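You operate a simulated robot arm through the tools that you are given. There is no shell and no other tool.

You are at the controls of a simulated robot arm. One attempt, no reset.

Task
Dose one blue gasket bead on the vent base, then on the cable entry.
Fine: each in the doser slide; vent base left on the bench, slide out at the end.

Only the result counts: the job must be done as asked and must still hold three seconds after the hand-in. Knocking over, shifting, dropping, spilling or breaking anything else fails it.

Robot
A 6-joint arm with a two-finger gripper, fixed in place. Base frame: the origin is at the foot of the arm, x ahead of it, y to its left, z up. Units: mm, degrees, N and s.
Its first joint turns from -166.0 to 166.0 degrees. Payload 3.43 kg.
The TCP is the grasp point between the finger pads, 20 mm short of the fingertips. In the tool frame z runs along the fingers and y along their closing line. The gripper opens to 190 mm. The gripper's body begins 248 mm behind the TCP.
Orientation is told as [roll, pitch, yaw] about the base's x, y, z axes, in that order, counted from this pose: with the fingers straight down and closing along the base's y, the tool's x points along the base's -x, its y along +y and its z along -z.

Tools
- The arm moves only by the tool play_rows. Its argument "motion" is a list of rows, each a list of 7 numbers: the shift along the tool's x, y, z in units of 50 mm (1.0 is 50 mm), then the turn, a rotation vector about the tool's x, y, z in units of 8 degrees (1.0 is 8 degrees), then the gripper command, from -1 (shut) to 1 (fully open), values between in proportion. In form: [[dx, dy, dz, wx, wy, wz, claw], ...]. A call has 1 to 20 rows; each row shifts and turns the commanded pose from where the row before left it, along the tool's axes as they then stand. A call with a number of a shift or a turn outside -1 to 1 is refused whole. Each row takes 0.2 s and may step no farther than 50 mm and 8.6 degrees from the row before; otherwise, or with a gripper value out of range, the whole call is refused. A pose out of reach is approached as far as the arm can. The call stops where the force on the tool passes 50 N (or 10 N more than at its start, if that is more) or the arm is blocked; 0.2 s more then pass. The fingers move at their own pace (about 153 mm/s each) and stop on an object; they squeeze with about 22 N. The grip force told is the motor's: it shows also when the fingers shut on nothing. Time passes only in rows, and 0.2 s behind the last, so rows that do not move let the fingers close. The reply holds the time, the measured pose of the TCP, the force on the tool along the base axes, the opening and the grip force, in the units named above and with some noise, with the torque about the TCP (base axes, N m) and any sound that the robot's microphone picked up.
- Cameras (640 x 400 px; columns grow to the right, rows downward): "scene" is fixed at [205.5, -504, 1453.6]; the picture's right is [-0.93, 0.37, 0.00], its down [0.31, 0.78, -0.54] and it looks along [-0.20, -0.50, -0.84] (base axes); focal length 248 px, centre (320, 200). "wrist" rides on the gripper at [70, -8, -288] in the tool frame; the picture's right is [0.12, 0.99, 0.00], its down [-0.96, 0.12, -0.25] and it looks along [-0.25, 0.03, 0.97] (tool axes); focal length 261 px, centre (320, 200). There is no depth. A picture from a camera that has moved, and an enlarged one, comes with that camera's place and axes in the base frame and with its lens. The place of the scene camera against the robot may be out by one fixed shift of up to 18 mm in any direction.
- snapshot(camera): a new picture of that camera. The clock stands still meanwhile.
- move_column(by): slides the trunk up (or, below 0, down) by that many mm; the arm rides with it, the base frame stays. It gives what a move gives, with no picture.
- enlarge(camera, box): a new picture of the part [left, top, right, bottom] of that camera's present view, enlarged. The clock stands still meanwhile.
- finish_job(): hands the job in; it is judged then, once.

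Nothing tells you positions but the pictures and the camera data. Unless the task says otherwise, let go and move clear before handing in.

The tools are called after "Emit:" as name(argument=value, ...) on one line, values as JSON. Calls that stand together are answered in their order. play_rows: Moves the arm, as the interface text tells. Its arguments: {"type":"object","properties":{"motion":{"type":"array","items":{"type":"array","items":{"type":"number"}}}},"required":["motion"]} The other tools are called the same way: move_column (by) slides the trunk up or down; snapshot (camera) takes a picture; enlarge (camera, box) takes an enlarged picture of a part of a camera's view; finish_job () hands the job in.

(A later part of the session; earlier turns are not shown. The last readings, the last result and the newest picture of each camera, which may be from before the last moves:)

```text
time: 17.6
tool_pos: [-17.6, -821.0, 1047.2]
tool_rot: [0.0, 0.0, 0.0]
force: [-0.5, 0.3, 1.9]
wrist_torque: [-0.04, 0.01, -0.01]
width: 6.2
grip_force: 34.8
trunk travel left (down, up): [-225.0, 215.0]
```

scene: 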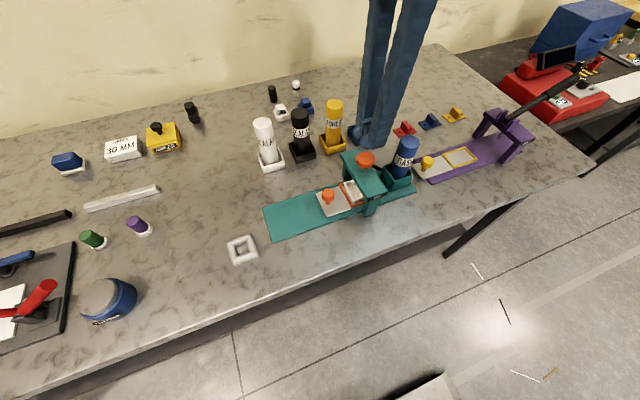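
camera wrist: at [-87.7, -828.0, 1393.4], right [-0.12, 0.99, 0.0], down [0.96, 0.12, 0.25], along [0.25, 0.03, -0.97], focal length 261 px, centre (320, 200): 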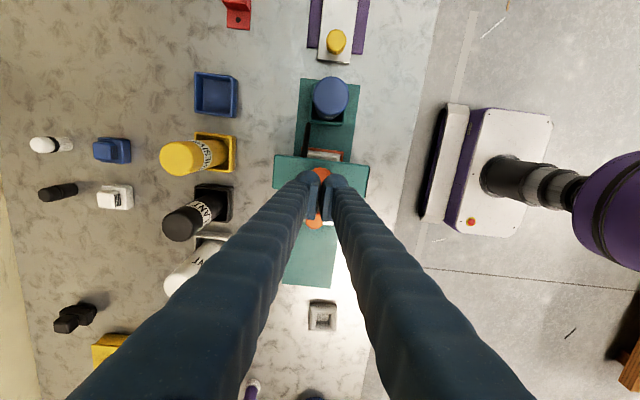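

Emit:
enlarge(camera="scene", box=[340, 120, 400, 190])

Emit:
enlarge(camera="wrist", box=[270, 130, 370, 230])

```text
5.71 times, centred on (370, 155) of scene
camera zoom: at [205.5, -504.0, 1453.6], right [-0.93, 0.37, 0.0], down [0.31, 0.78, -0.54], along [-0.2, -0.5, -0.84], focal length 1417 px, centre (34, 457)
```

zoom: 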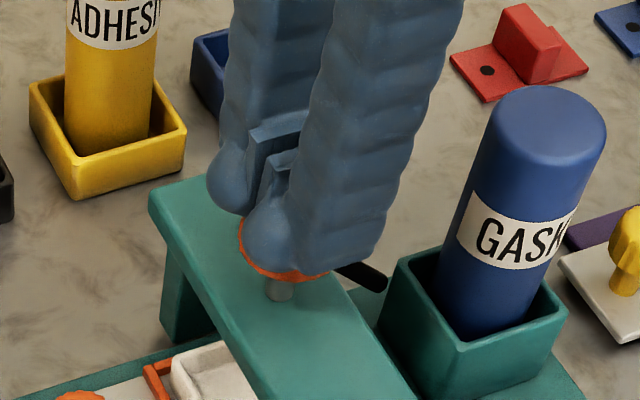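

```text
4.00 times, centred on (320, 180) of wrist
camera zoom: at [-88.0, -828.6, 1335.8], right [-0.12, 0.99, 0.0], down [0.96, 0.12, 0.25], along [0.25, 0.03, -0.97], focal length 1043 px, centre (320, 280)
```

zoom: 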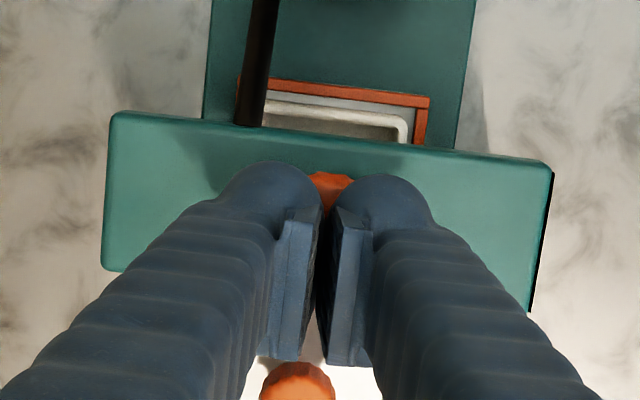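

The tips touch the knob and are being nudged slightly apart. I'll continue pressing slowly and watch.

Emit:
play_rows(motion=[[0, 0, 0.06, 0, 0, 0, -1], [0, 0, 0.04, 0, 0, 0, -1]])

```text
time: 18.2
tool_pos: [-16.7, -822.2, 1044.1]
tool_rot: [0.1, 0.0, 0.0]
force: [0.0, 0.6, 0.9]
wrist_torque: [-0.02, 0.0, 0.03]
width: 0.0
grip_force: 34.6
trunk travel left (down, up): [-225.0, 215.0]
```

Emit:
play_rows(motion=[[0, 0.02, 0.06, 0, 0, 0, -1], [0, 0.02, 0.04, 0, 0, 0, -1], [0, 0, 0, 0, 0, 0, -1]])

Emit:
enlarge(camera="scene", box=[340, 120, 400, 190])

```text
time: 19.0
tool_pos: [-18.1, -818.5, 1038.2]
tool_rot: [0.0, -0.1, 0.1]
force: [0.1, 1.0, 1.2]
wrist_torque: [-0.01, 0.04, 0.05]
width: 6.0
grip_force: 34.7
trunk travel left (down, up): [-225.0, 215.0]
```

```text
5.71 times, centred on (370, 155) of scene
camera zoom: at [205.5, -504.0, 1453.6], right [-0.93, 0.37, 0.0], down [0.31, 0.78, -0.54], along [-0.2, -0.5, -0.84], focal length 1417 px, centre (34, 457)
```

zoom: 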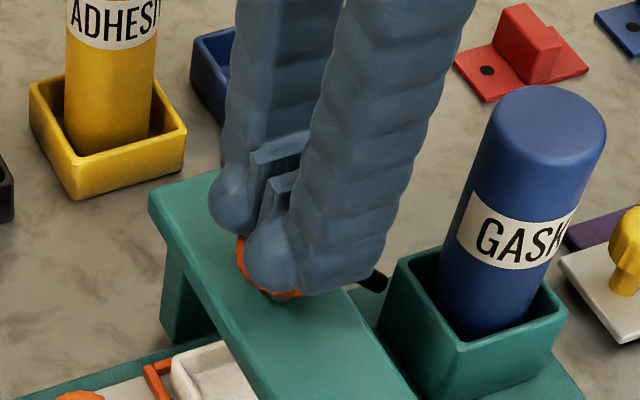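

The knob is moving down with light force. I'll continue to press until it bottoms out or a sound is reported.

Emit:
play_rows(motion=[[0, 0, 0.06, 0, 0, 0, -1], [0, 0, 0.04, 0, 0, 0, -1], [0, 0, 0, 0, 0, 0, -1]])

Emit:
enlarge(camera="scene", box=[340, 120, 400, 190])

Emit:
enlarge(camera="wrist", box=[270, 130, 370, 230])

```text
time: 19.8
tool_pos: [-17.9, -818.5, 1034.1]
tool_rot: [-0.1, -0.1, 0.1]
force: [-0.5, -0.5, 2.1]
wrist_torque: [-0.01, 0.01, 0.04]
width: 6.1
grip_force: 34.2
trunk travel left (down, up): [-225.0, 215.0]
heard: click
```

```text
5.71 times, centred on (370, 155) of scene
camera zoom: at [205.5, -504.0, 1453.6], right [-0.93, 0.37, 0.0], down [0.31, 0.78, -0.54], along [-0.2, -0.5, -0.84], focal length 1417 px, centre (34, 457)
```

zoom: 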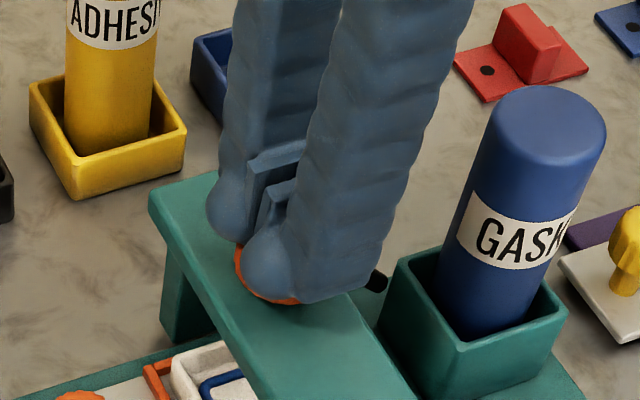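

```text
4.00 times, centred on (320, 180) of wrist
camera zoom: at [-88.2, -826.4, 1321.6], right [-0.12, 0.99, 0.0], down [0.96, 0.12, 0.25], along [0.25, 0.03, -0.97], focal length 1043 px, centre (320, 280)
```

zoom: 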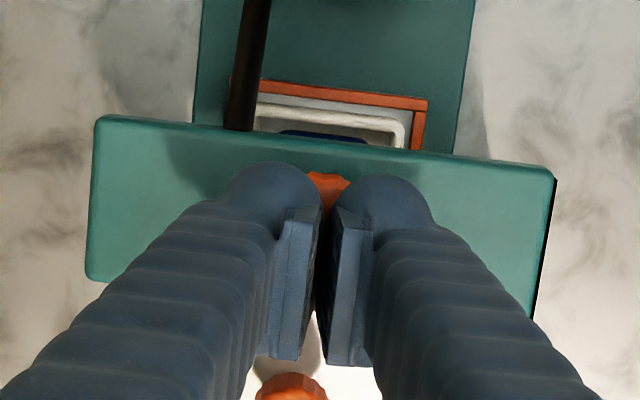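

A click was heard and a blue bead now shows in the box. I'll release straight up without re-pressing.

Emit:
play_rows(motion=[[0, 0, -0.3, 0, 0, 0, -1], [0, 0, -0.6, 0, 0, 0, -1], [0, 0, -0.8, 0, 0, 0, -1], [0, 0, 0, 0, 0, 0, -1]])

Emit:
enlarge(camera="scene", box=[310, 130, 420, 230])

```text
time: 20.8
tool_pos: [-19.1, -817.5, 1118.1]
tool_rot: [-0.1, 0.0, 0.0]
force: [-0.9, 0.4, -0.6]
wrist_torque: [-0.05, 0.01, 0.02]
width: 0.2
grip_force: 34.3
trunk travel left (down, up): [-225.0, 215.0]
```

```text
4.00 times, centred on (365, 180) of scene
camera zoom: at [205.5, -504.0, 1453.6], right [-0.93, 0.37, 0.0], down [0.31, 0.78, -0.54], along [-0.2, -0.5, -0.84], focal length 992 px, centre (140, 280)
```

zoom: 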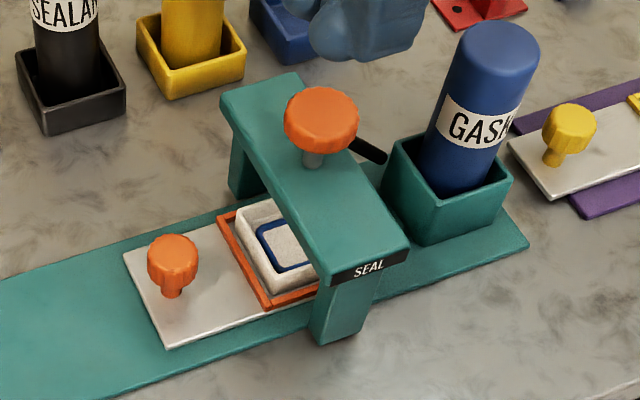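

One blue bead ring lies in the vent base and the knob has sprung back. Next I go back over the slide knob to pull it out.

Emit:
play_rows(motion=[[-0.88, -0.02, 0, 0, 0, 0, -0.16], [-0.88, -0.02, 0, 0, 0, 0, -0.16], [0, 0, 0.8, 0, 0, 0, -0.16], [0, 0, 0.8, 0, 0, 0, -0.16], [0, 0, 0.8, 0, 0, 0, -0.16], [0, 0, 0, 0, 0, 0, -0.16]])

Emit:
enlarge(camera="wrist", box=[240, 60, 400, 260])

```text
time: 22.2
tool_pos: [69.5, -821.8, 998.3]
tool_rot: [0.0, 0.0, 0.0]
force: [0.7, -0.8, 0.1]
wrist_torque: [0.06, 0.0, 0.03]
width: 79.7
grip_force: 0.0
trunk travel left (down, up): [-225.0, 215.0]
```

```text
2.00 times, centred on (320, 160) of wrist
camera zoom: at [-1.5, -830.6, 1287.1], right [-0.12, 0.99, 0.0], down [0.96, 0.12, 0.25], along [0.25, 0.03, -0.97], focal length 521 px, centre (320, 280)
```

zoom: 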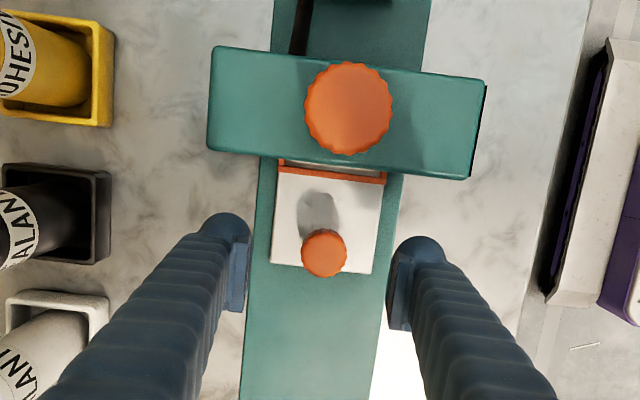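

Emit:
play_rows(motion=[[-0.03, 0.03, 0.4, 0, 0, 0, -0.16], [0, 0, 0.4, 0, 0, 0, -0.16], [0, 0, 0.4, 0, 0, 0, -0.16], [0, 0, 0.26, 0, 0, 0, -0.16], [0, 0, 0, 0, 0, 0, -0.16]])

Emit:
snapshot(camera="wrist")

```text
time: 23.4
tool_pos: [71.6, -819.8, 924.5]
tool_rot: [0.0, 0.0, 0.0]
force: [0.1, 0.0, -0.4]
wrist_torque: [0.01, 0.01, -0.01]
width: 79.7
grip_force: 0.0
trunk travel left (down, up): [-225.0, 215.0]
```

```text
taken
camera wrist: at [0.8, -827.8, 1213.7], right [-0.12, 0.99, 0.0], down [0.96, 0.12, 0.25], along [0.25, 0.03, -0.97], focal length 261 px, centre (320, 200)
```

wrist: 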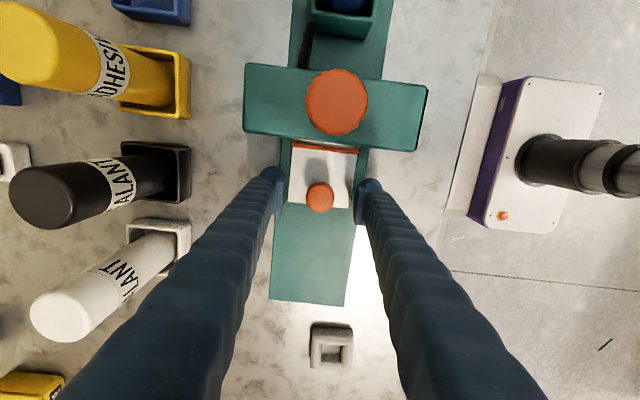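

Emit:
play_rows(motion=[[0, 0, 0, 0, 0, 0, -1], [0, 0, 0, 0, 0, 0, -1], [0, 0, 0, 0, 0, 0, -1], [-0.15, 0, 0, 0, 0, 0, -1], [-0.25, 0, 0, 0, 0, 0, -1], [-0.25, 0, 0, 0, 0, 0, -1], [-0.25, 0, 0, 0, 0, 0, -1], [-0.25, 0, 0, 0, 0, 0, -1], [-0.25, 0, 0, 0, 0, 0, -1], [-0.25, 0, 0, 0, 0, 0, -1], [-0.25, 0, 0, 0, 0, 0, -1], [-0.25, 0, 0, 0, 0, 0, -1], [-0.1, 0, 0, 0, 0, 0, -1], [0, 0, 0, 0, 0, 0, -1]])

Emit:
snapshot(camera="wrist")

```text
time: 26.4
tool_pos: [182.9, -820.1, 925.4]
tool_rot: [0.0, 0.0, 0.1]
force: [0.0, -6.3, 10.8]
wrist_torque: [-0.03, 0.12, -0.01]
width: 30.9
grip_force: 45.3
trunk travel left (down, up): [-225.0, 215.0]
```

```text
taken
camera wrist: at [113.3, -827.5, 1213.8], right [-0.12, 0.99, 0.0], down [0.96, 0.12, 0.25], along [0.25, 0.03, -0.97], focal length 261 px, centre (320, 200)
```

wrist: 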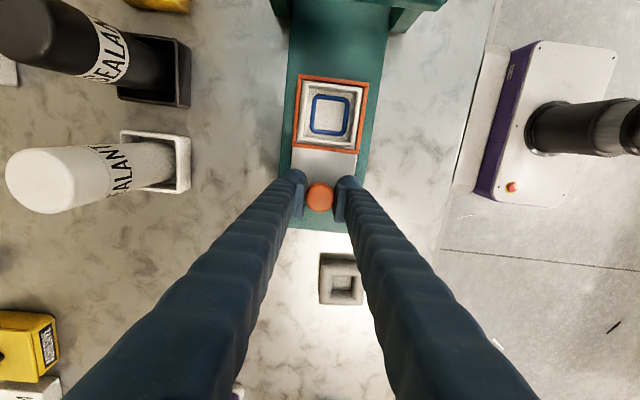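

The slide came out with the box showing a full blue bead ring. I'll pull the last few mm to the outer stop.

Emit:
play_rows(motion=[[-0.08, 0, 0, 0, 0, 0, -1], [-0.08, 0, 0, 0, 0, 0, -1], [0, 0, 0, 0, 0, 0, -1]])

```text
time: 27.2
tool_pos: [191.5, -820.7, 925.2]
tool_rot: [0.0, 0.0, 0.1]
force: [-9.9, -7.6, 12.5]
wrist_torque: [-0.09, 0.56, 0.04]
width: 30.9
grip_force: 45.1
trunk travel left (down, up): [-225.0, 215.0]
```

Resistance in x shows the outer stop is reached. I'll unload, open, rise, and measure the box against the rim from closer.

Emit:
play_rows(motion=[[0.04, 0, 0, 0, 0, 0, -1], [0, 0, 0, 0, 0, 0, -0.16], [0, 0, 0, 0, 0, 0, -0.16], [0, 0, -0.5, 0, 0, 0, -0.16], [0, 0, -0.9, 0, 0, 0, 0.1], [0, 0, -0.2, 0, 0, 0, 0.1], [0.9, 0, 0, 0, 0, 0, 0.1], [0.87, 0, 0, 0, 0, 0, 0.1], [0, 0, 0, 0, 0, 0, 0.1]])

Emit:
enlarge(camera="wrist", box=[260, 130, 380, 260])

Emit:
enlarge(camera="scene", box=[260, 170, 350, 245])

Emit:
snapshot(camera="wrist")

```text
time: 29.2
tool_pos: [101.0, -820.0, 1003.2]
tool_rot: [0.0, -0.1, -0.1]
force: [-0.2, 0.1, -0.3]
wrist_torque: [0.05, -0.01, -0.03]
width: 104.6
grip_force: 0.1
trunk travel left (down, up): [-225.0, 215.0]
```

```text
3.08 times, centred on (320, 195) of wrist
camera zoom: at [30.4, -827.9, 1292.0], right [-0.12, 0.99, 0.0], down [0.96, 0.12, 0.25], along [0.25, 0.03, -0.97], focal length 802 px, centre (320, 215)
```

zoom: 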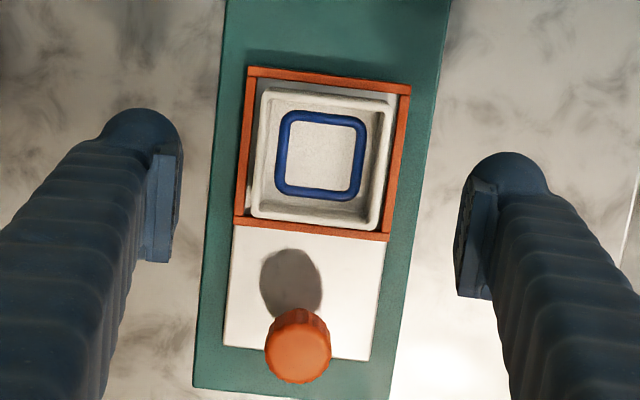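

```text
5.33 times, centred on (305, 208) of scene
camera zoom: at [205.5, -504.0, 1453.6], right [-0.93, 0.37, 0.0], down [0.31, 0.78, -0.54], along [-0.2, -0.5, -0.84], focal length 1323 px, centre (400, 160)
```

zoom: 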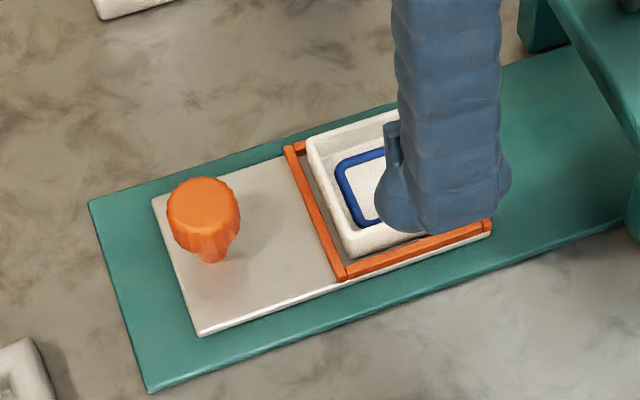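

```text
taken
camera wrist: at [30.4, -827.9, 1292.0], right [-0.12, 0.99, 0.0], down [0.96, 0.12, 0.25], along [0.25, 0.03, -0.97], focal length 261 px, centre (320, 200)
```

wrist: 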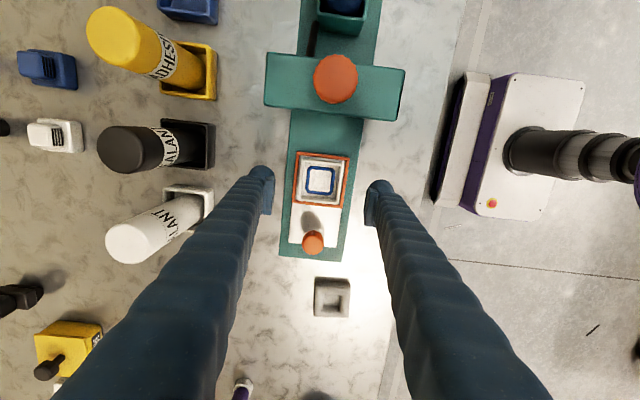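

The bead is a clean blue ring on the box floor. I'll take one more parallax view from +80 mm x to get the box and rim heights before gripping.

Emit:
play_rows(motion=[[-0.8, 0, 0, 0, 0, 0, 0.1], [-0.8, 0, 0, 0, 0, 0, 0.1], [0, 0, 0, 0, 0, 0, 0.1], [0, 0, 0, 0, 0, 0, 0.1]])

Emit:
enlarge(camera="wrist", box=[260, 60, 380, 190])

Emit:
enlarge(camera="wrist", box=[290, 150, 380, 290])

Emit:
enlarge(camera="scene", box=[290, 180, 345, 230])

```text
time: 30.2
tool_pos: [180.1, -819.5, 1004.3]
tool_rot: [0.0, -0.1, 0.0]
force: [0.1, -0.6, -0.4]
wrist_torque: [-0.03, 0.01, 0.0]
width: 104.1
grip_force: 0.0
trunk travel left (down, up): [-225.0, 215.0]
```

```text
3.08 times, centred on (320, 125) of wrist
camera zoom: at [110.4, -827.7, 1292.9], right [-0.12, 0.99, 0.0], down [0.96, 0.12, 0.25], along [0.25, 0.03, -0.97], focal length 802 px, centre (320, 431)
```

zoom: 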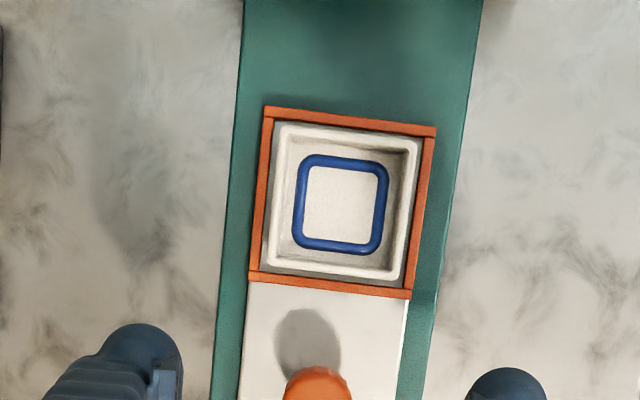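

```text
2.86 times, centred on (335, 220) of wrist
camera zoom: at [110.4, -827.7, 1292.9], right [-0.12, 0.99, 0.0], down [0.96, 0.12, 0.25], along [0.25, 0.03, -0.97], focal length 745 px, centre (277, 143)
```

zoom: 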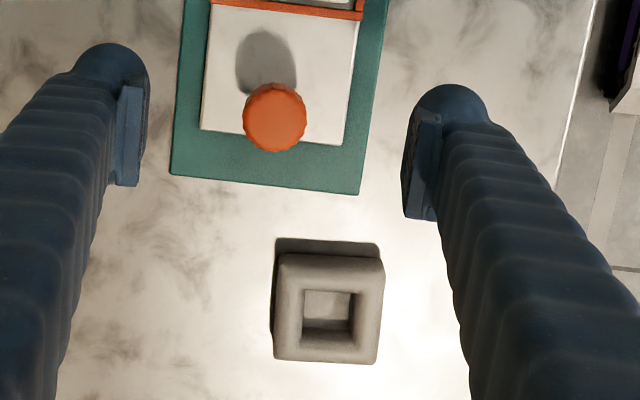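

```text
8.00 times, centred on (318, 205) of scene
camera zoom: at [205.5, -504.0, 1453.6], right [-0.93, 0.37, 0.0], down [0.31, 0.78, -0.54], along [-0.2, -0.5, -0.84], focal length 1984 px, centre (340, 160)
```

zoom: 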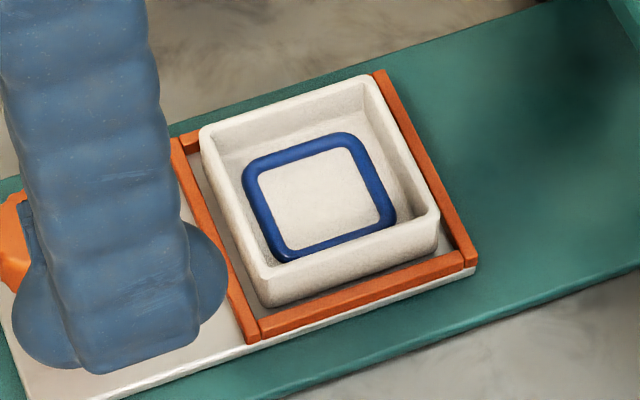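

By parallax the box top is at about z≈914 and the rim at ≈902, with the box centre at about (102, -819.5) and about 62 mm wide. I'll straddle it over the rim and step down gently.

Emit:
play_rows(motion=[[0.78, 0, 0, 0, 0, 0, -0.1], [0.78, 0, 0, 0, 0, 0, -0.15], [0, 0, 0.5, 0, 0, 0, -0.15], [0, 0, 0.6, 0, 0, 0, -0.15], [0, 0, 0.36, 0, 0, 0, -0.15], [0, 0, 0, 0, 0, 0, -0.15]])

Emit:
enlarge(camera="wrist", box=[260, 120, 380, 250])

Emit:
enlarge(camera="scene", box=[280, 170, 355, 235])

```text
time: 31.6
tool_pos: [104.8, -819.9, 931.6]
tool_rot: [0.0, 0.1, 0.0]
force: [0.5, -0.4, 0.5]
wrist_torque: [0.03, 0.0, -0.04]
width: 80.7
grip_force: 0.1
trunk travel left (down, up): [-225.0, 215.0]
```

```text
3.08 times, centred on (320, 185) of wrist
camera zoom: at [34.4, -826.6, 1219.1], right [-0.12, 0.99, 0.0], down [0.96, 0.12, 0.25], along [0.25, 0.03, -0.97], focal length 802 px, centre (320, 246)
```

zoom: 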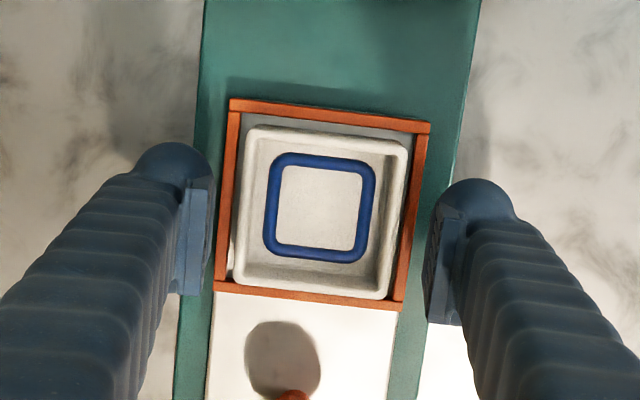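

```text
6.15 times, centred on (318, 202) of scene
camera zoom: at [205.5, -504.0, 1453.6], right [-0.93, 0.37, 0.0], down [0.31, 0.78, -0.54], along [-0.2, -0.5, -0.84], focal length 1526 px, centre (335, 185)
```

zoom: 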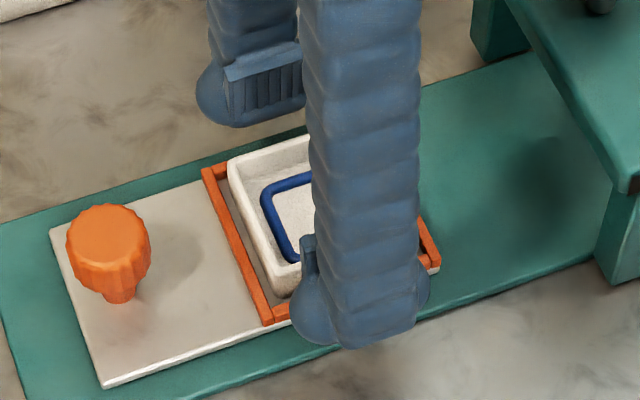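

Both fingers straddle the box. I'll narrow to ~72 mm and feel downward in 2 mm steps toward the rim.

Emit:
play_rows(motion=[[0, 0, 0, 0, 0, 0, -0.24], [0, 0, 0.06, 0, 0, 0, -0.24], [0, 0, 0.06, 0, 0, 0, -0.24], [0, 0, 0, 0, 0, 0, -0.24]])

```text
time: 32.6
tool_pos: [104.6, -818.6, 926.5]
tool_rot: [-0.1, 0.0, -0.1]
force: [-0.3, -0.3, 0.2]
wrist_torque: [-0.01, -0.03, -0.01]
width: 72.0
grip_force: 0.1
trunk travel left (down, up): [-225.0, 215.0]
```

Emit:
play_rows(motion=[[0, 0, 0.04, 0, 0, 0, -0.24], [0, 0, 0.04, 0, 0, 0, -0.24], [0, 0, 0, 0, 0, 0, -0.24]])

Emit:
enlarge(camera="scene", box=[280, 170, 355, 235])

Emit:
enlarge(camera="wrist", box=[260, 120, 380, 250])

```text
time: 33.4
tool_pos: [104.1, -818.8, 920.9]
tool_rot: [0.0, 0.0, 0.0]
force: [0.6, 0.3, 0.2]
wrist_torque: [0.0, -0.01, 0.0]
width: 72.4
grip_force: 0.0
trunk travel left (down, up): [-225.0, 215.0]
```

```text
6.15 times, centred on (318, 202) of scene
camera zoom: at [205.5, -504.0, 1453.6], right [-0.93, 0.37, 0.0], down [0.31, 0.78, -0.54], along [-0.2, -0.5, -0.84], focal length 1526 px, centre (335, 185)
```

zoom: 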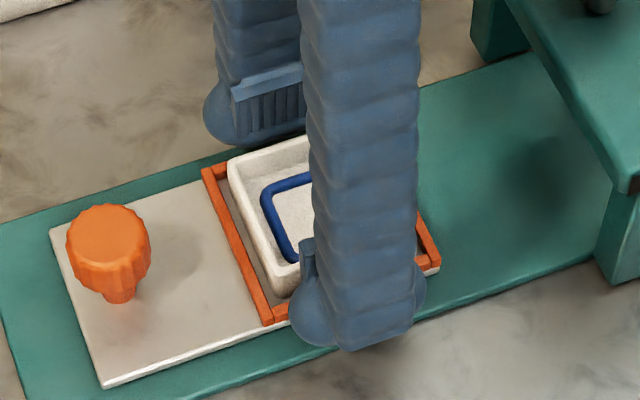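

```text
3.08 times, centred on (320, 185) of wrist
camera zoom: at [33.3, -826.9, 1209.5], right [-0.12, 0.99, 0.0], down [0.96, 0.12, 0.25], along [0.25, 0.03, -0.97], focal length 802 px, centre (320, 246)
```

zoom: 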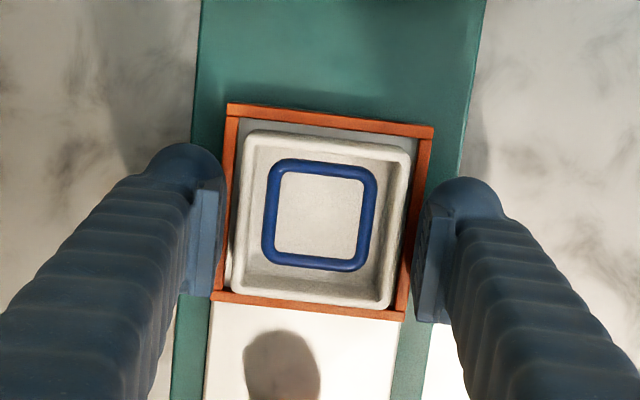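

Emit:
play_rows(motion=[[0, 0, 0.04, 0, 0, 0, -0.24], [0, 0, 0, 0, 0, 0, -0.24]])

```text
time: 34.0
tool_pos: [103.3, -819.4, 920.3]
tool_rot: [0.1, 0.0, 0.0]
force: [-0.9, -0.7, -0.4]
wrist_torque: [-0.03, -0.02, 0.0]
width: 72.1
grip_force: 0.0
trunk travel left (down, up): [-225.0, 215.0]
```

Emit:
play_rows(motion=[[0, 0, 0.04, 0, 0, 0, -0.24], [0, 0, 0, 0, 0, 0, -0.24]])

```text
time: 34.6
tool_pos: [104.8, -818.8, 917.8]
tool_rot: [0.0, 0.1, -0.1]
force: [-0.3, -0.1, 0.0]
wrist_torque: [0.01, -0.03, 0.01]
width: 72.2
grip_force: 0.0
trunk travel left (down, up): [-225.0, 215.0]
```

There is still no rim contact with the tips at z≈898, which gives ample overlap with the box wall. I'll close on the box now.

Emit:
play_rows(motion=[[0, 0, 0, 0, 0, 0, -0.4], [0, 0, 0, 0, 0, 0, -1], [0, 0, 0, 0, 0, 0, -1]])

Emit:
enlarge(camera="wrist", box=[260, 120, 380, 250])

Emit:
enlarge(camera="scene", box=[280, 170, 355, 235])

```text
time: 35.4
tool_pos: [104.2, -820.0, 920.2]
tool_rot: [0.0, 0.0, 0.0]
force: [-0.2, -4.0, 10.5]
wrist_torque: [-0.27, -0.02, -0.02]
width: 60.6
grip_force: 21.8
trunk travel left (down, up): [-225.0, 215.0]
```

```text
3.08 times, centred on (320, 185) of wrist
camera zoom: at [33.4, -826.6, 1207.3], right [-0.12, 0.99, 0.0], down [0.96, 0.12, 0.25], along [0.25, 0.03, -0.97], focal length 802 px, centre (320, 246)
```

zoom: 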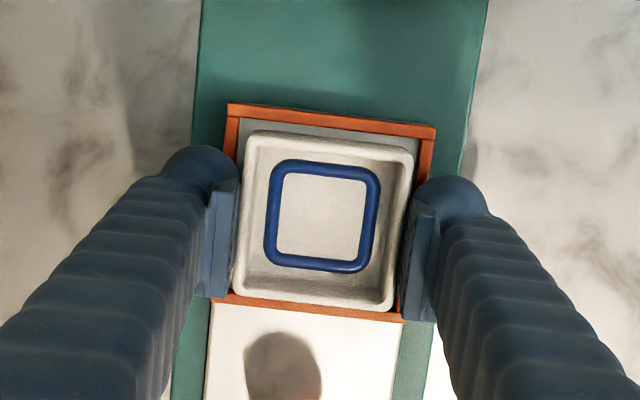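

```text
6.15 times, centred on (318, 202) of scene
camera zoom: at [205.5, -504.0, 1453.6], right [-0.93, 0.37, 0.0], down [0.31, 0.78, -0.54], along [-0.2, -0.5, -0.84], focal length 1526 px, centre (335, 185)
```

zoom: 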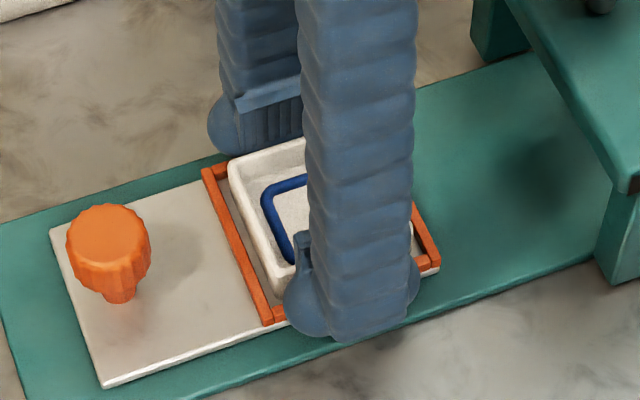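

The grip reads 60.6 mm on the box. I'll lift a little and check that it comes cleanly out of the tray without the slide.

Emit:
play_rows(motion=[[0, 0, -0.1, 0, 0, 0, -1], [0, 0, -0.15, 0, 0, 0, -1], [0, 0, -0.25, 0, 0, 0, -1], [0, 0, 0, 0, 0, 0, -1]])

Emit:
enlarge(camera="wrist", box=[260, 120, 380, 250])

Emit:
enlarge(camera="scene", box=[280, 170, 355, 235])

```text
time: 36.4
tool_pos: [104.7, -819.0, 943.7]
tool_rot: [-0.1, 0.0, 0.0]
force: [1.2, 0.2, -0.6]
wrist_torque: [-0.02, -0.01, 0.01]
width: 60.9
grip_force: 22.3
trunk travel left (down, up): [-225.0, 215.0]
```

```text
3.08 times, centred on (320, 185) of wrist
camera zoom: at [34.0, -826.5, 1231.3], right [-0.12, 0.99, 0.0], down [0.96, 0.12, 0.25], along [0.25, 0.03, -0.97], focal length 802 px, centre (320, 246)
```

zoom: 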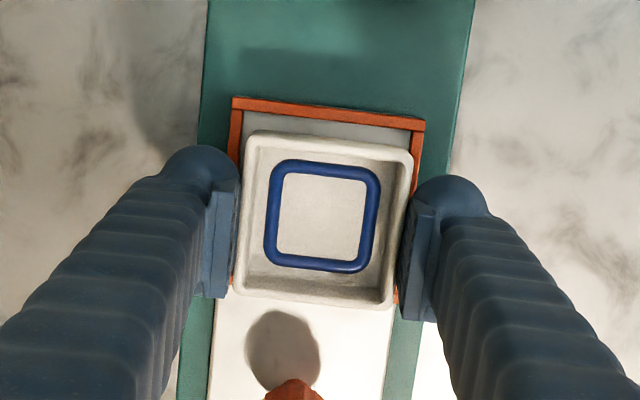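

```text
6.15 times, centred on (318, 202) of scene
camera zoom: at [205.5, -504.0, 1453.6], right [-0.93, 0.37, 0.0], down [0.31, 0.78, -0.54], along [-0.2, -0.5, -0.84], focal length 1526 px, centre (335, 185)
```

zoom: 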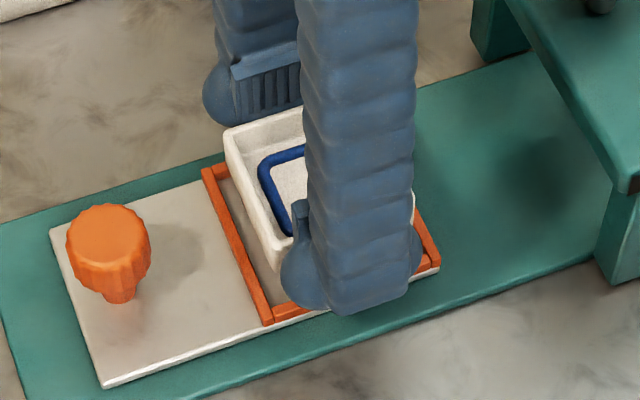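

The vent base is lifted level. I'll carry it to free bench space at about (290, -890), well away from the doser and the frame.

Emit:
play_rows(motion=[[0, 0, -0.5, 0, 0, 0, -1], [0, 0, -0.4, 0, 0, 0, -1], [-0.4, -0.16, 0, 0, 0, 0, -1], [-0.74, -0.284, 0, 0, 0, 0, -1], [-0.74, -0.284, 0, 0, 0, 0, -1], [-0.74, -0.284, 0, 0, 0, 0, -1], [-0.74, -0.284, 0, 0, 0, 0, -1], [-0.34, -0.13, 0, 0, 0, 0, -1], [0, 0, 0, 0, 0, 0, -1]])

Emit:
snapshot(camera="wrist")

Emit:
snapshot(camera="scene")

```text
time: 38.4
tool_pos: [289.7, -891.1, 987.6]
tool_rot: [0.1, 0.0, 0.0]
force: [-0.6, 0.1, -1.0]
wrist_torque: [0.0, 0.01, -0.03]
width: 61.1
grip_force: 22.2
trunk travel left (down, up): [-225.0, 215.0]
```

```text
taken
camera wrist: at [219.4, -898.1, 1276.5], right [-0.12, 0.99, 0.0], down [0.96, 0.12, 0.25], along [0.25, 0.03, -0.97], focal length 261 px, centre (320, 200)
```

wrist: 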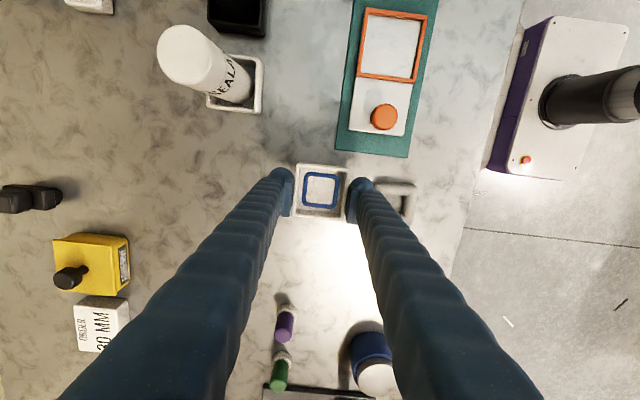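

```text
taken
```

scene: 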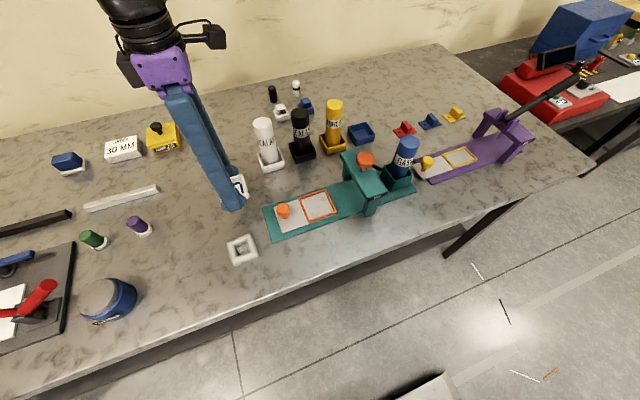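

The space below is clear. I'll descend, then feel for the bench in small steps.

Emit:
play_rows(motion=[[0, 0, 0.5, 0, 0, 0, -1], [0, 0, 0.5, 0, 0, 0, -1], [0, 0, 0.3, 0, 0, 0, -1], [0, 0, 0, 0, 0, 0, -1]])

Emit:
play_rows(motion=[[0, 0, 0.06, 0, 0, 0, -1], [0, 0, 0.06, 0, 0, 0, -1], [0, 0, 0, 0, 0, 0, -1]])

```text
time: 39.4
tool_pos: [289.3, -891.5, 924.6]
tool_rot: [0.0, 0.1, -0.1]
force: [-0.2, 0.7, -0.1]
wrist_torque: [-0.02, 0.0, 0.01]
width: 60.6
grip_force: 21.7
trunk travel left (down, up): [-225.0, 215.0]
```

```text
time: 40.2
tool_pos: [289.9, -889.7, 918.0]
tool_rot: [0.0, 0.0, 0.1]
force: [-0.2, -0.1, -1.0]
wrist_torque: [0.04, 0.04, 0.0]
width: 60.7
grip_force: 21.8
trunk travel left (down, up): [-225.0, 215.0]
```

Emit:
play_rows(motion=[[0, 0, 0.06, 0, 0, 0, -1], [0, 0, 0.04, 0, 0, 0, -1], [0, 0, 0, 0, 0, 0, -1]])

Emit:
enlarge(camera="scene", box=[195, 165, 275, 240])

```text
time: 41.0
tool_pos: [289.5, -890.8, 911.1]
tool_rot: [0.0, -0.1, 0.0]
force: [0.3, 0.4, 0.1]
wrist_torque: [0.02, -0.01, 0.01]
width: 60.8
grip_force: 22.8
trunk travel left (down, up): [-225.0, 215.0]
```

```text
5.33 times, centred on (235, 202) of scene
camera zoom: at [205.5, -504.0, 1453.6], right [-0.93, 0.37, 0.0], down [0.31, 0.78, -0.54], along [-0.2, -0.5, -0.84], focal length 1323 px, centre (773, 187)
```

zoom: 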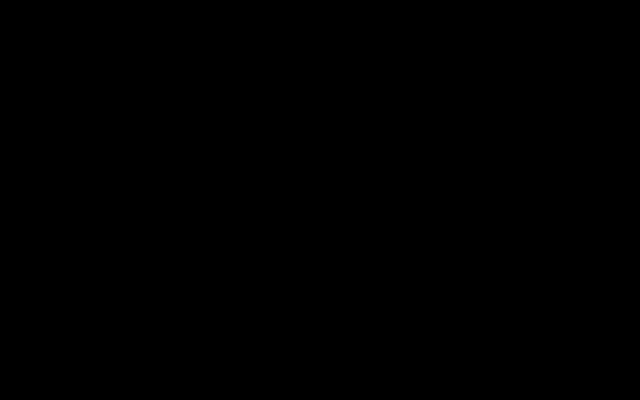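

That picture came back entirely black, so it tells me nothing. I'll retake it before going lower.

Emit:
enlarge(camera="scene", box=[195, 165, 275, 240])

Emit:
enlarge(camera="wrist", box=[260, 120, 440, 260])

```text
5.33 times, centred on (235, 202) of scene
camera zoom: at [205.5, -504.0, 1453.6], right [-0.93, 0.37, 0.0], down [0.31, 0.78, -0.54], along [-0.2, -0.5, -0.84], focal length 1323 px, centre (773, 187)
```

zoom: 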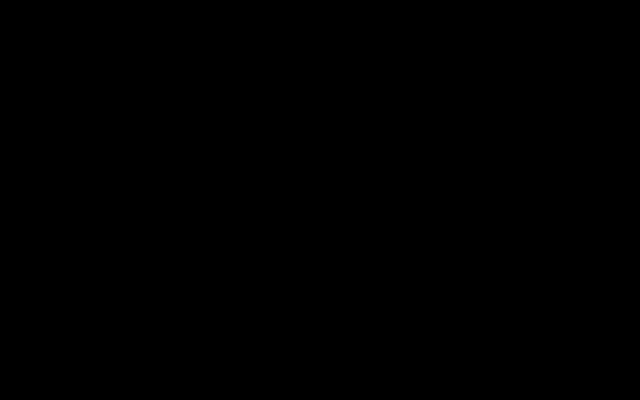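

```text
2.86 times, centred on (350, 190) of wrist
camera zoom: at [219.5, -898.0, 1199.9], right [-0.12, 0.99, 0.0], down [0.96, 0.12, 0.25], along [0.25, 0.03, -0.97], focal length 745 px, centre (234, 229)
```

zoom: 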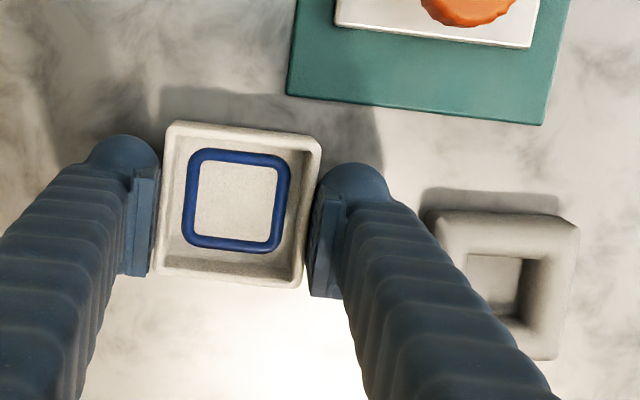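

The wrist camera still works. I'll check whether the whole scene camera is out or only that crop.

Emit:
snapshot(camera="scene")

Emit:
play_rows(motion=[[0, 0, 0.04, 0, 0, 0, -1], [0, 0, 0, 0, 0, 0, -1]])

```text
taken
```

scene: 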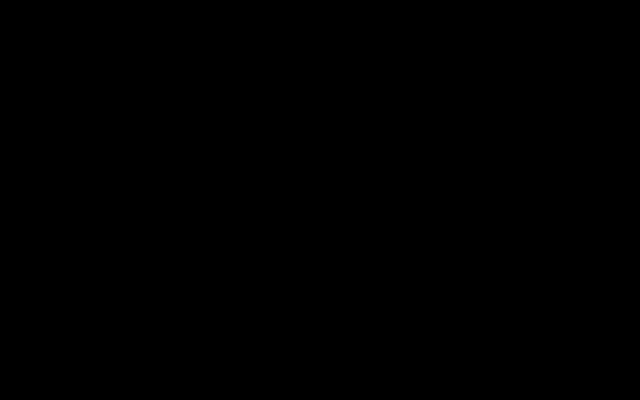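

```text
time: 41.6
tool_pos: [289.9, -890.4, 910.3]
tool_rot: [0.0, 0.0, -0.1]
force: [0.5, -0.3, 0.3]
wrist_torque: [0.04, -0.01, -0.01]
width: 61.0
grip_force: 21.4
trunk travel left (down, up): [-225.0, 215.0]
```

The scene camera is fully dark, so from here I rely on the wrist camera and force readings. I'll keep feeling down to the bench.

Emit:
play_rows(motion=[[0, 0, 0.04, 0, 0, 0, -1], [0, 0, 0, 0, 0, 0, -1]])

Emit:
play_rows(motion=[[0, 0, 0.04, 0, 0, 0, -1], [0, 0, 0, 0, 0, 0, -1]])

```text
time: 42.2
tool_pos: [290.6, -889.9, 907.9]
tool_rot: [0.0, -0.1, 0.0]
force: [1.0, -0.3, -1.1]
wrist_torque: [0.01, 0.01, -0.02]
width: 60.9
grip_force: 22.1
trunk travel left (down, up): [-225.0, 215.0]
```

```text
time: 42.8
tool_pos: [290.5, -890.2, 905.1]
tool_rot: [0.0, 0.0, 0.0]
force: [0.2, -0.3, 1.2]
wrist_torque: [-0.01, -0.02, 0.03]
width: 60.6
grip_force: 21.8
trunk travel left (down, up): [-225.0, 215.0]
```

Emit:
play_rows(motion=[[0, 0, 0.04, 0, 0, 0, -1], [0, 0, 0, 0, 0, 0, -1]])

Emit:
enlarge(camera="wrist", box=[260, 120, 440, 260])

```text
time: 43.4
tool_pos: [290.2, -890.5, 905.4]
tool_rot: [-0.1, 0.0, 0.0]
force: [3.3, 3.1, 17.3]
wrist_torque: [0.05, 0.06, 0.01]
width: 60.7
grip_force: 21.9
trunk travel left (down, up): [-225.0, 215.0]
```

```text
2.86 times, centred on (350, 190) of wrist
camera zoom: at [219.3, -897.3, 1194.1], right [-0.12, 0.99, 0.0], down [0.96, 0.12, 0.25], along [0.25, 0.03, -0.97], focal length 745 px, centre (234, 229)
```

zoom: 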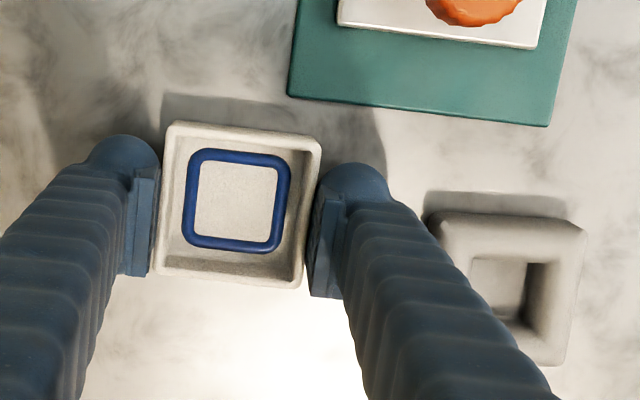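

Contact with the bench (17 N) at TCP z≈905. I'll relax the push, open gently, and rise.

Emit:
play_rows(motion=[[0, 0, -0.03, 0, 0, 0, -1], [0, 0, 0, 0, 0, 0, -0.2], [0, 0, 0, 0, 0, 0, -0.15], [0, 0, 0, 0, 0, 0, -0.15], [0, 0, -0.3, 0, 0, 0, -0.15], [0, 0, -0.8, 0, 0, 0, -0.15], [0, 0, -0.8, 0, 0, 0, -0.15], [0, 0, 0, 0, 0, 0, -0.15]])

Emit:
snapshot(camera="wrist")

Emit:
snapshot(camera="scene")

```text
time: 45.2
tool_pos: [289.2, -891.3, 1000.6]
tool_rot: [0.0, 0.0, 0.0]
force: [0.1, 0.3, -0.2]
wrist_torque: [-0.04, 0.02, -0.01]
width: 81.0
grip_force: 0.0
trunk travel left (down, up): [-225.0, 215.0]
```

```text
taken
camera wrist: at [218.2, -898.3, 1290.0], right [-0.12, 0.99, 0.0], down [0.96, 0.12, 0.25], along [0.25, 0.03, -0.97], focal length 261 px, centre (320, 200)
```

wrist: 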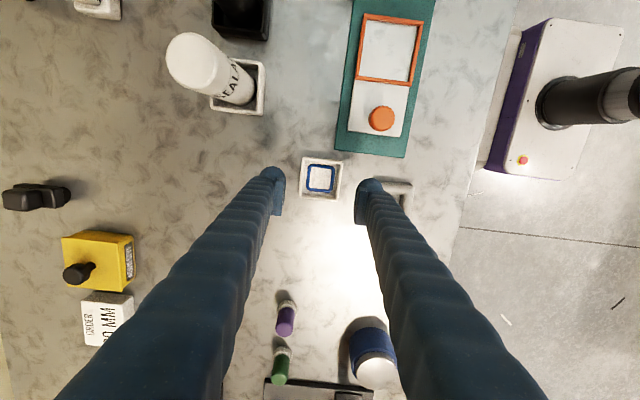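

```text
taken
```

scene: 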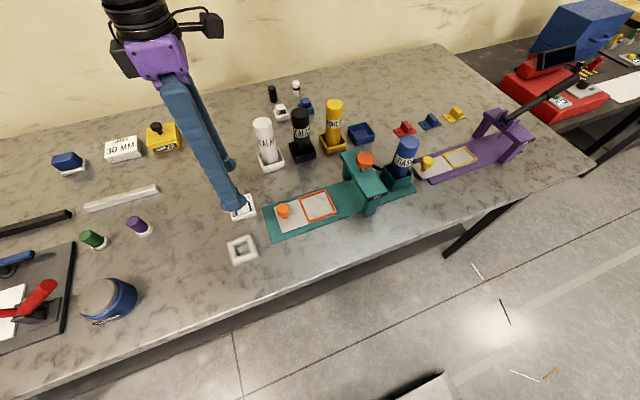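

The vent base stands on the bench with its bead and the scene camera is back. Next I move over the cable entry frame to measure it.

Emit:
play_rows(motion=[[-0.18, 0.79, 0, 0, 0, 0, 0.0], [-0.18, 0.79, 0, 0, 0, 0, 0.0], [-0.18, 0.79, 0, 0, 0, 0, 0.0], [0, 0, 0, 0, 0, 0, 0.0]])

Emit:
enlarge(camera="wrist", box=[260, 130, 380, 260])

Emit:
enlarge(camera="scene", box=[200, 180, 280, 275])

```text
time: 46.2
tool_pos: [316.0, -769.5, 1000.3]
tool_rot: [0.1, 0.1, 0.1]
force: [1.5, 0.3, 1.1]
wrist_torque: [-0.11, 0.02, 0.02]
width: 95.2
grip_force: 0.0
trunk travel left (down, up): [-225.0, 215.0]
```

```text
3.08 times, centred on (320, 195) of wrist
camera zoom: at [244.6, -776.8, 1288.7], right [-0.12, 0.99, 0.0], down [0.96, 0.12, 0.25], along [0.25, 0.03, -0.97], focal length 802 px, centre (320, 215)
```

zoom: 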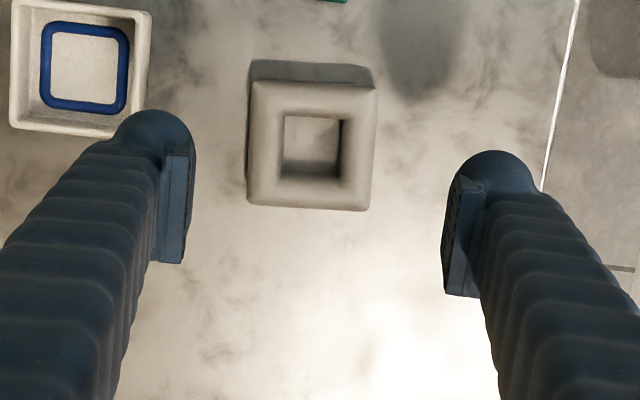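

```text
4.21 times, centred on (240, 228) of scene
camera zoom: at [205.5, -504.0, 1453.6], right [-0.93, 0.37, 0.0], down [0.31, 0.78, -0.54], along [-0.2, -0.5, -0.84], focal length 1044 px, centre (657, 84)
```

zoom: 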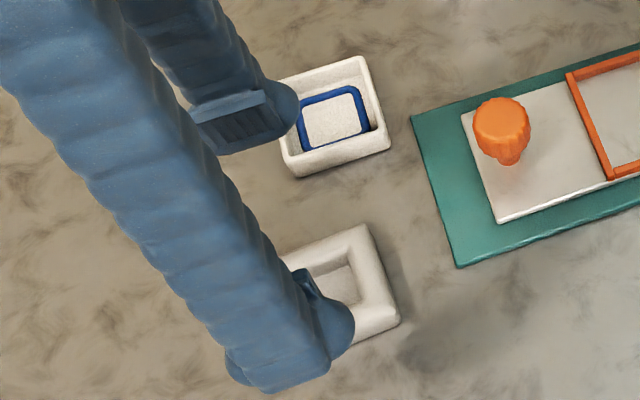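

The frame centre is at about (312.5, -773), ~60.5 mm square, yaw ≈ +3.5°. I'll align the gripper to it and descend partway.

Emit:
play_rows(motion=[[0.07, -0.07, 0, 0, 0, -0.44, -0.11], [0, 0, 0.6, 0, 0, 0, -0.11], [0, 0, 0.6, 0, 0, 0, -0.11], [0, 0, 0.2, 0, 0, 0, -0.11], [0, 0, 0, 0, 0, 0, -0.11]])

Emit:
enlarge(camera="wrist", box=[240, 110, 400, 260])

Emit:
enlarge(camera="scene", box=[200, 190, 290, 275])

```text
time: 47.4
tool_pos: [312.8, -774.3, 929.6]
tool_rot: [0.1, -0.1, 3.5]
force: [-0.3, -0.1, 0.5]
wrist_torque: [-0.01, -0.01, 0.02]
width: 84.4
grip_force: 0.0
trunk travel left (down, up): [-225.0, 215.0]
```

```text
2.67 times, centred on (320, 185) of wrist
camera zoom: at [242.0, -787.6, 1217.7], right [-0.18, 0.98, 0.0], down [0.95, 0.17, 0.25], along [0.24, 0.04, -0.97], focal length 695 px, centre (320, 240)
```

zoom: 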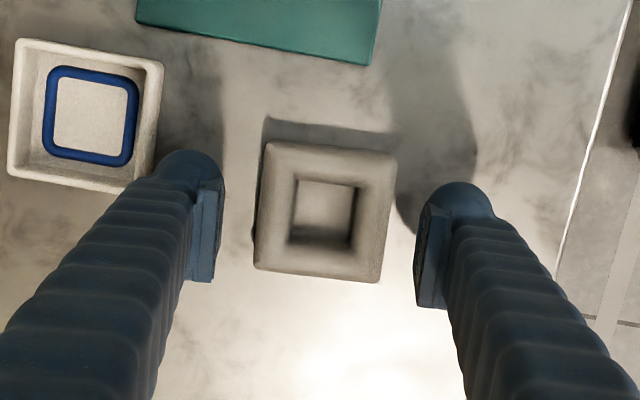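

```text
4.71 times, centred on (245, 232) of scene
camera zoom: at [205.5, -504.0, 1453.6], right [-0.93, 0.37, 0.0], down [0.31, 0.78, -0.54], along [-0.2, -0.5, -0.84], focal length 1167 px, centre (673, 47)
```

zoom: 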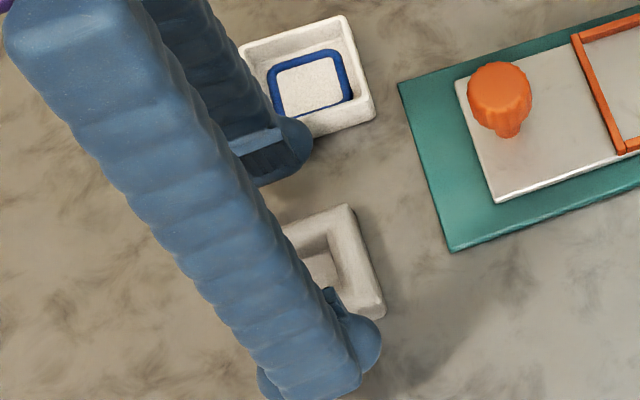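

The frame is centred between the fingers. I'll descend to the grip height of about z≈907.

Emit:
play_rows(motion=[[0.04, 0, 0.3, 0, 0, 0, -0.11], [0, 0, 0.1, 0, 0, 0, -0.11], [0, 0, 0.05, 0, 0, 0, -0.11], [0, 0, 0, 0, 0, 0, -0.11]])

Emit:
enlarge(camera="wrist", box=[240, 110, 400, 260])

```text
time: 48.4
tool_pos: [310.4, -776.5, 908.3]
tool_rot: [0.0, -0.1, 3.5]
force: [-0.2, 0.2, 0.5]
wrist_torque: [-0.01, 0.04, 0.01]
width: 84.8
grip_force: 0.1
trunk travel left (down, up): [-225.0, 215.0]
```

```text
2.67 times, centred on (320, 185) of wrist
camera zoom: at [240.5, -787.9, 1195.9], right [-0.18, 0.98, 0.0], down [0.95, 0.17, 0.25], along [0.24, 0.04, -0.97], focal length 695 px, centre (320, 240)
```

zoom: 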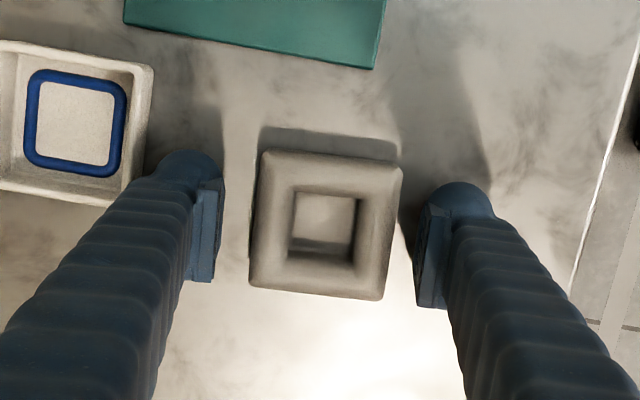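

The frame sits ~3 mm toward +y of centre, so I'll shift slightly and then close.

Emit:
play_rows(motion=[[0, 0.06, 0, 0, 0, 0, -0.11], [0, 0, 0, 0, 0, 0, -0.3], [0, 0, 0, 0, 0, 0, -1], [0, 0, 0, 0, 0, 0, -1]])

Emit:
enlarge(camera="wrist", box=[240, 110, 400, 260])

```text
time: 49.4
tool_pos: [310.3, -773.2, 908.0]
tool_rot: [-0.1, 0.0, 3.5]
force: [0.4, 0.5, 0.4]
wrist_torque: [0.01, 0.01, 0.02]
width: 60.6
grip_force: 21.8
trunk travel left (down, up): [-225.0, 215.0]
```

```text
2.67 times, centred on (320, 185) of wrist
camera zoom: at [240.1, -784.8, 1195.9], right [-0.18, 0.98, 0.0], down [0.95, 0.17, 0.25], along [0.24, 0.04, -0.97], focal length 695 px, centre (320, 240)
```

zoom: 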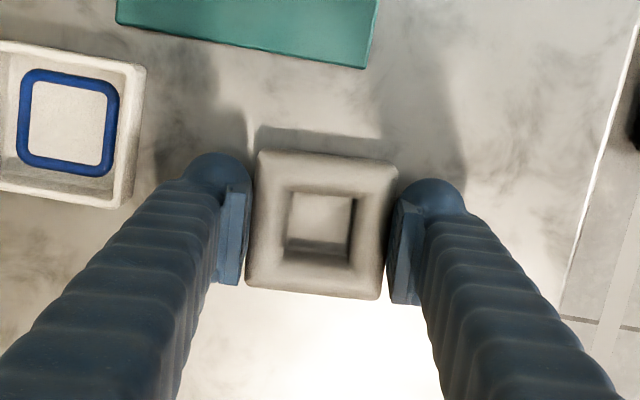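

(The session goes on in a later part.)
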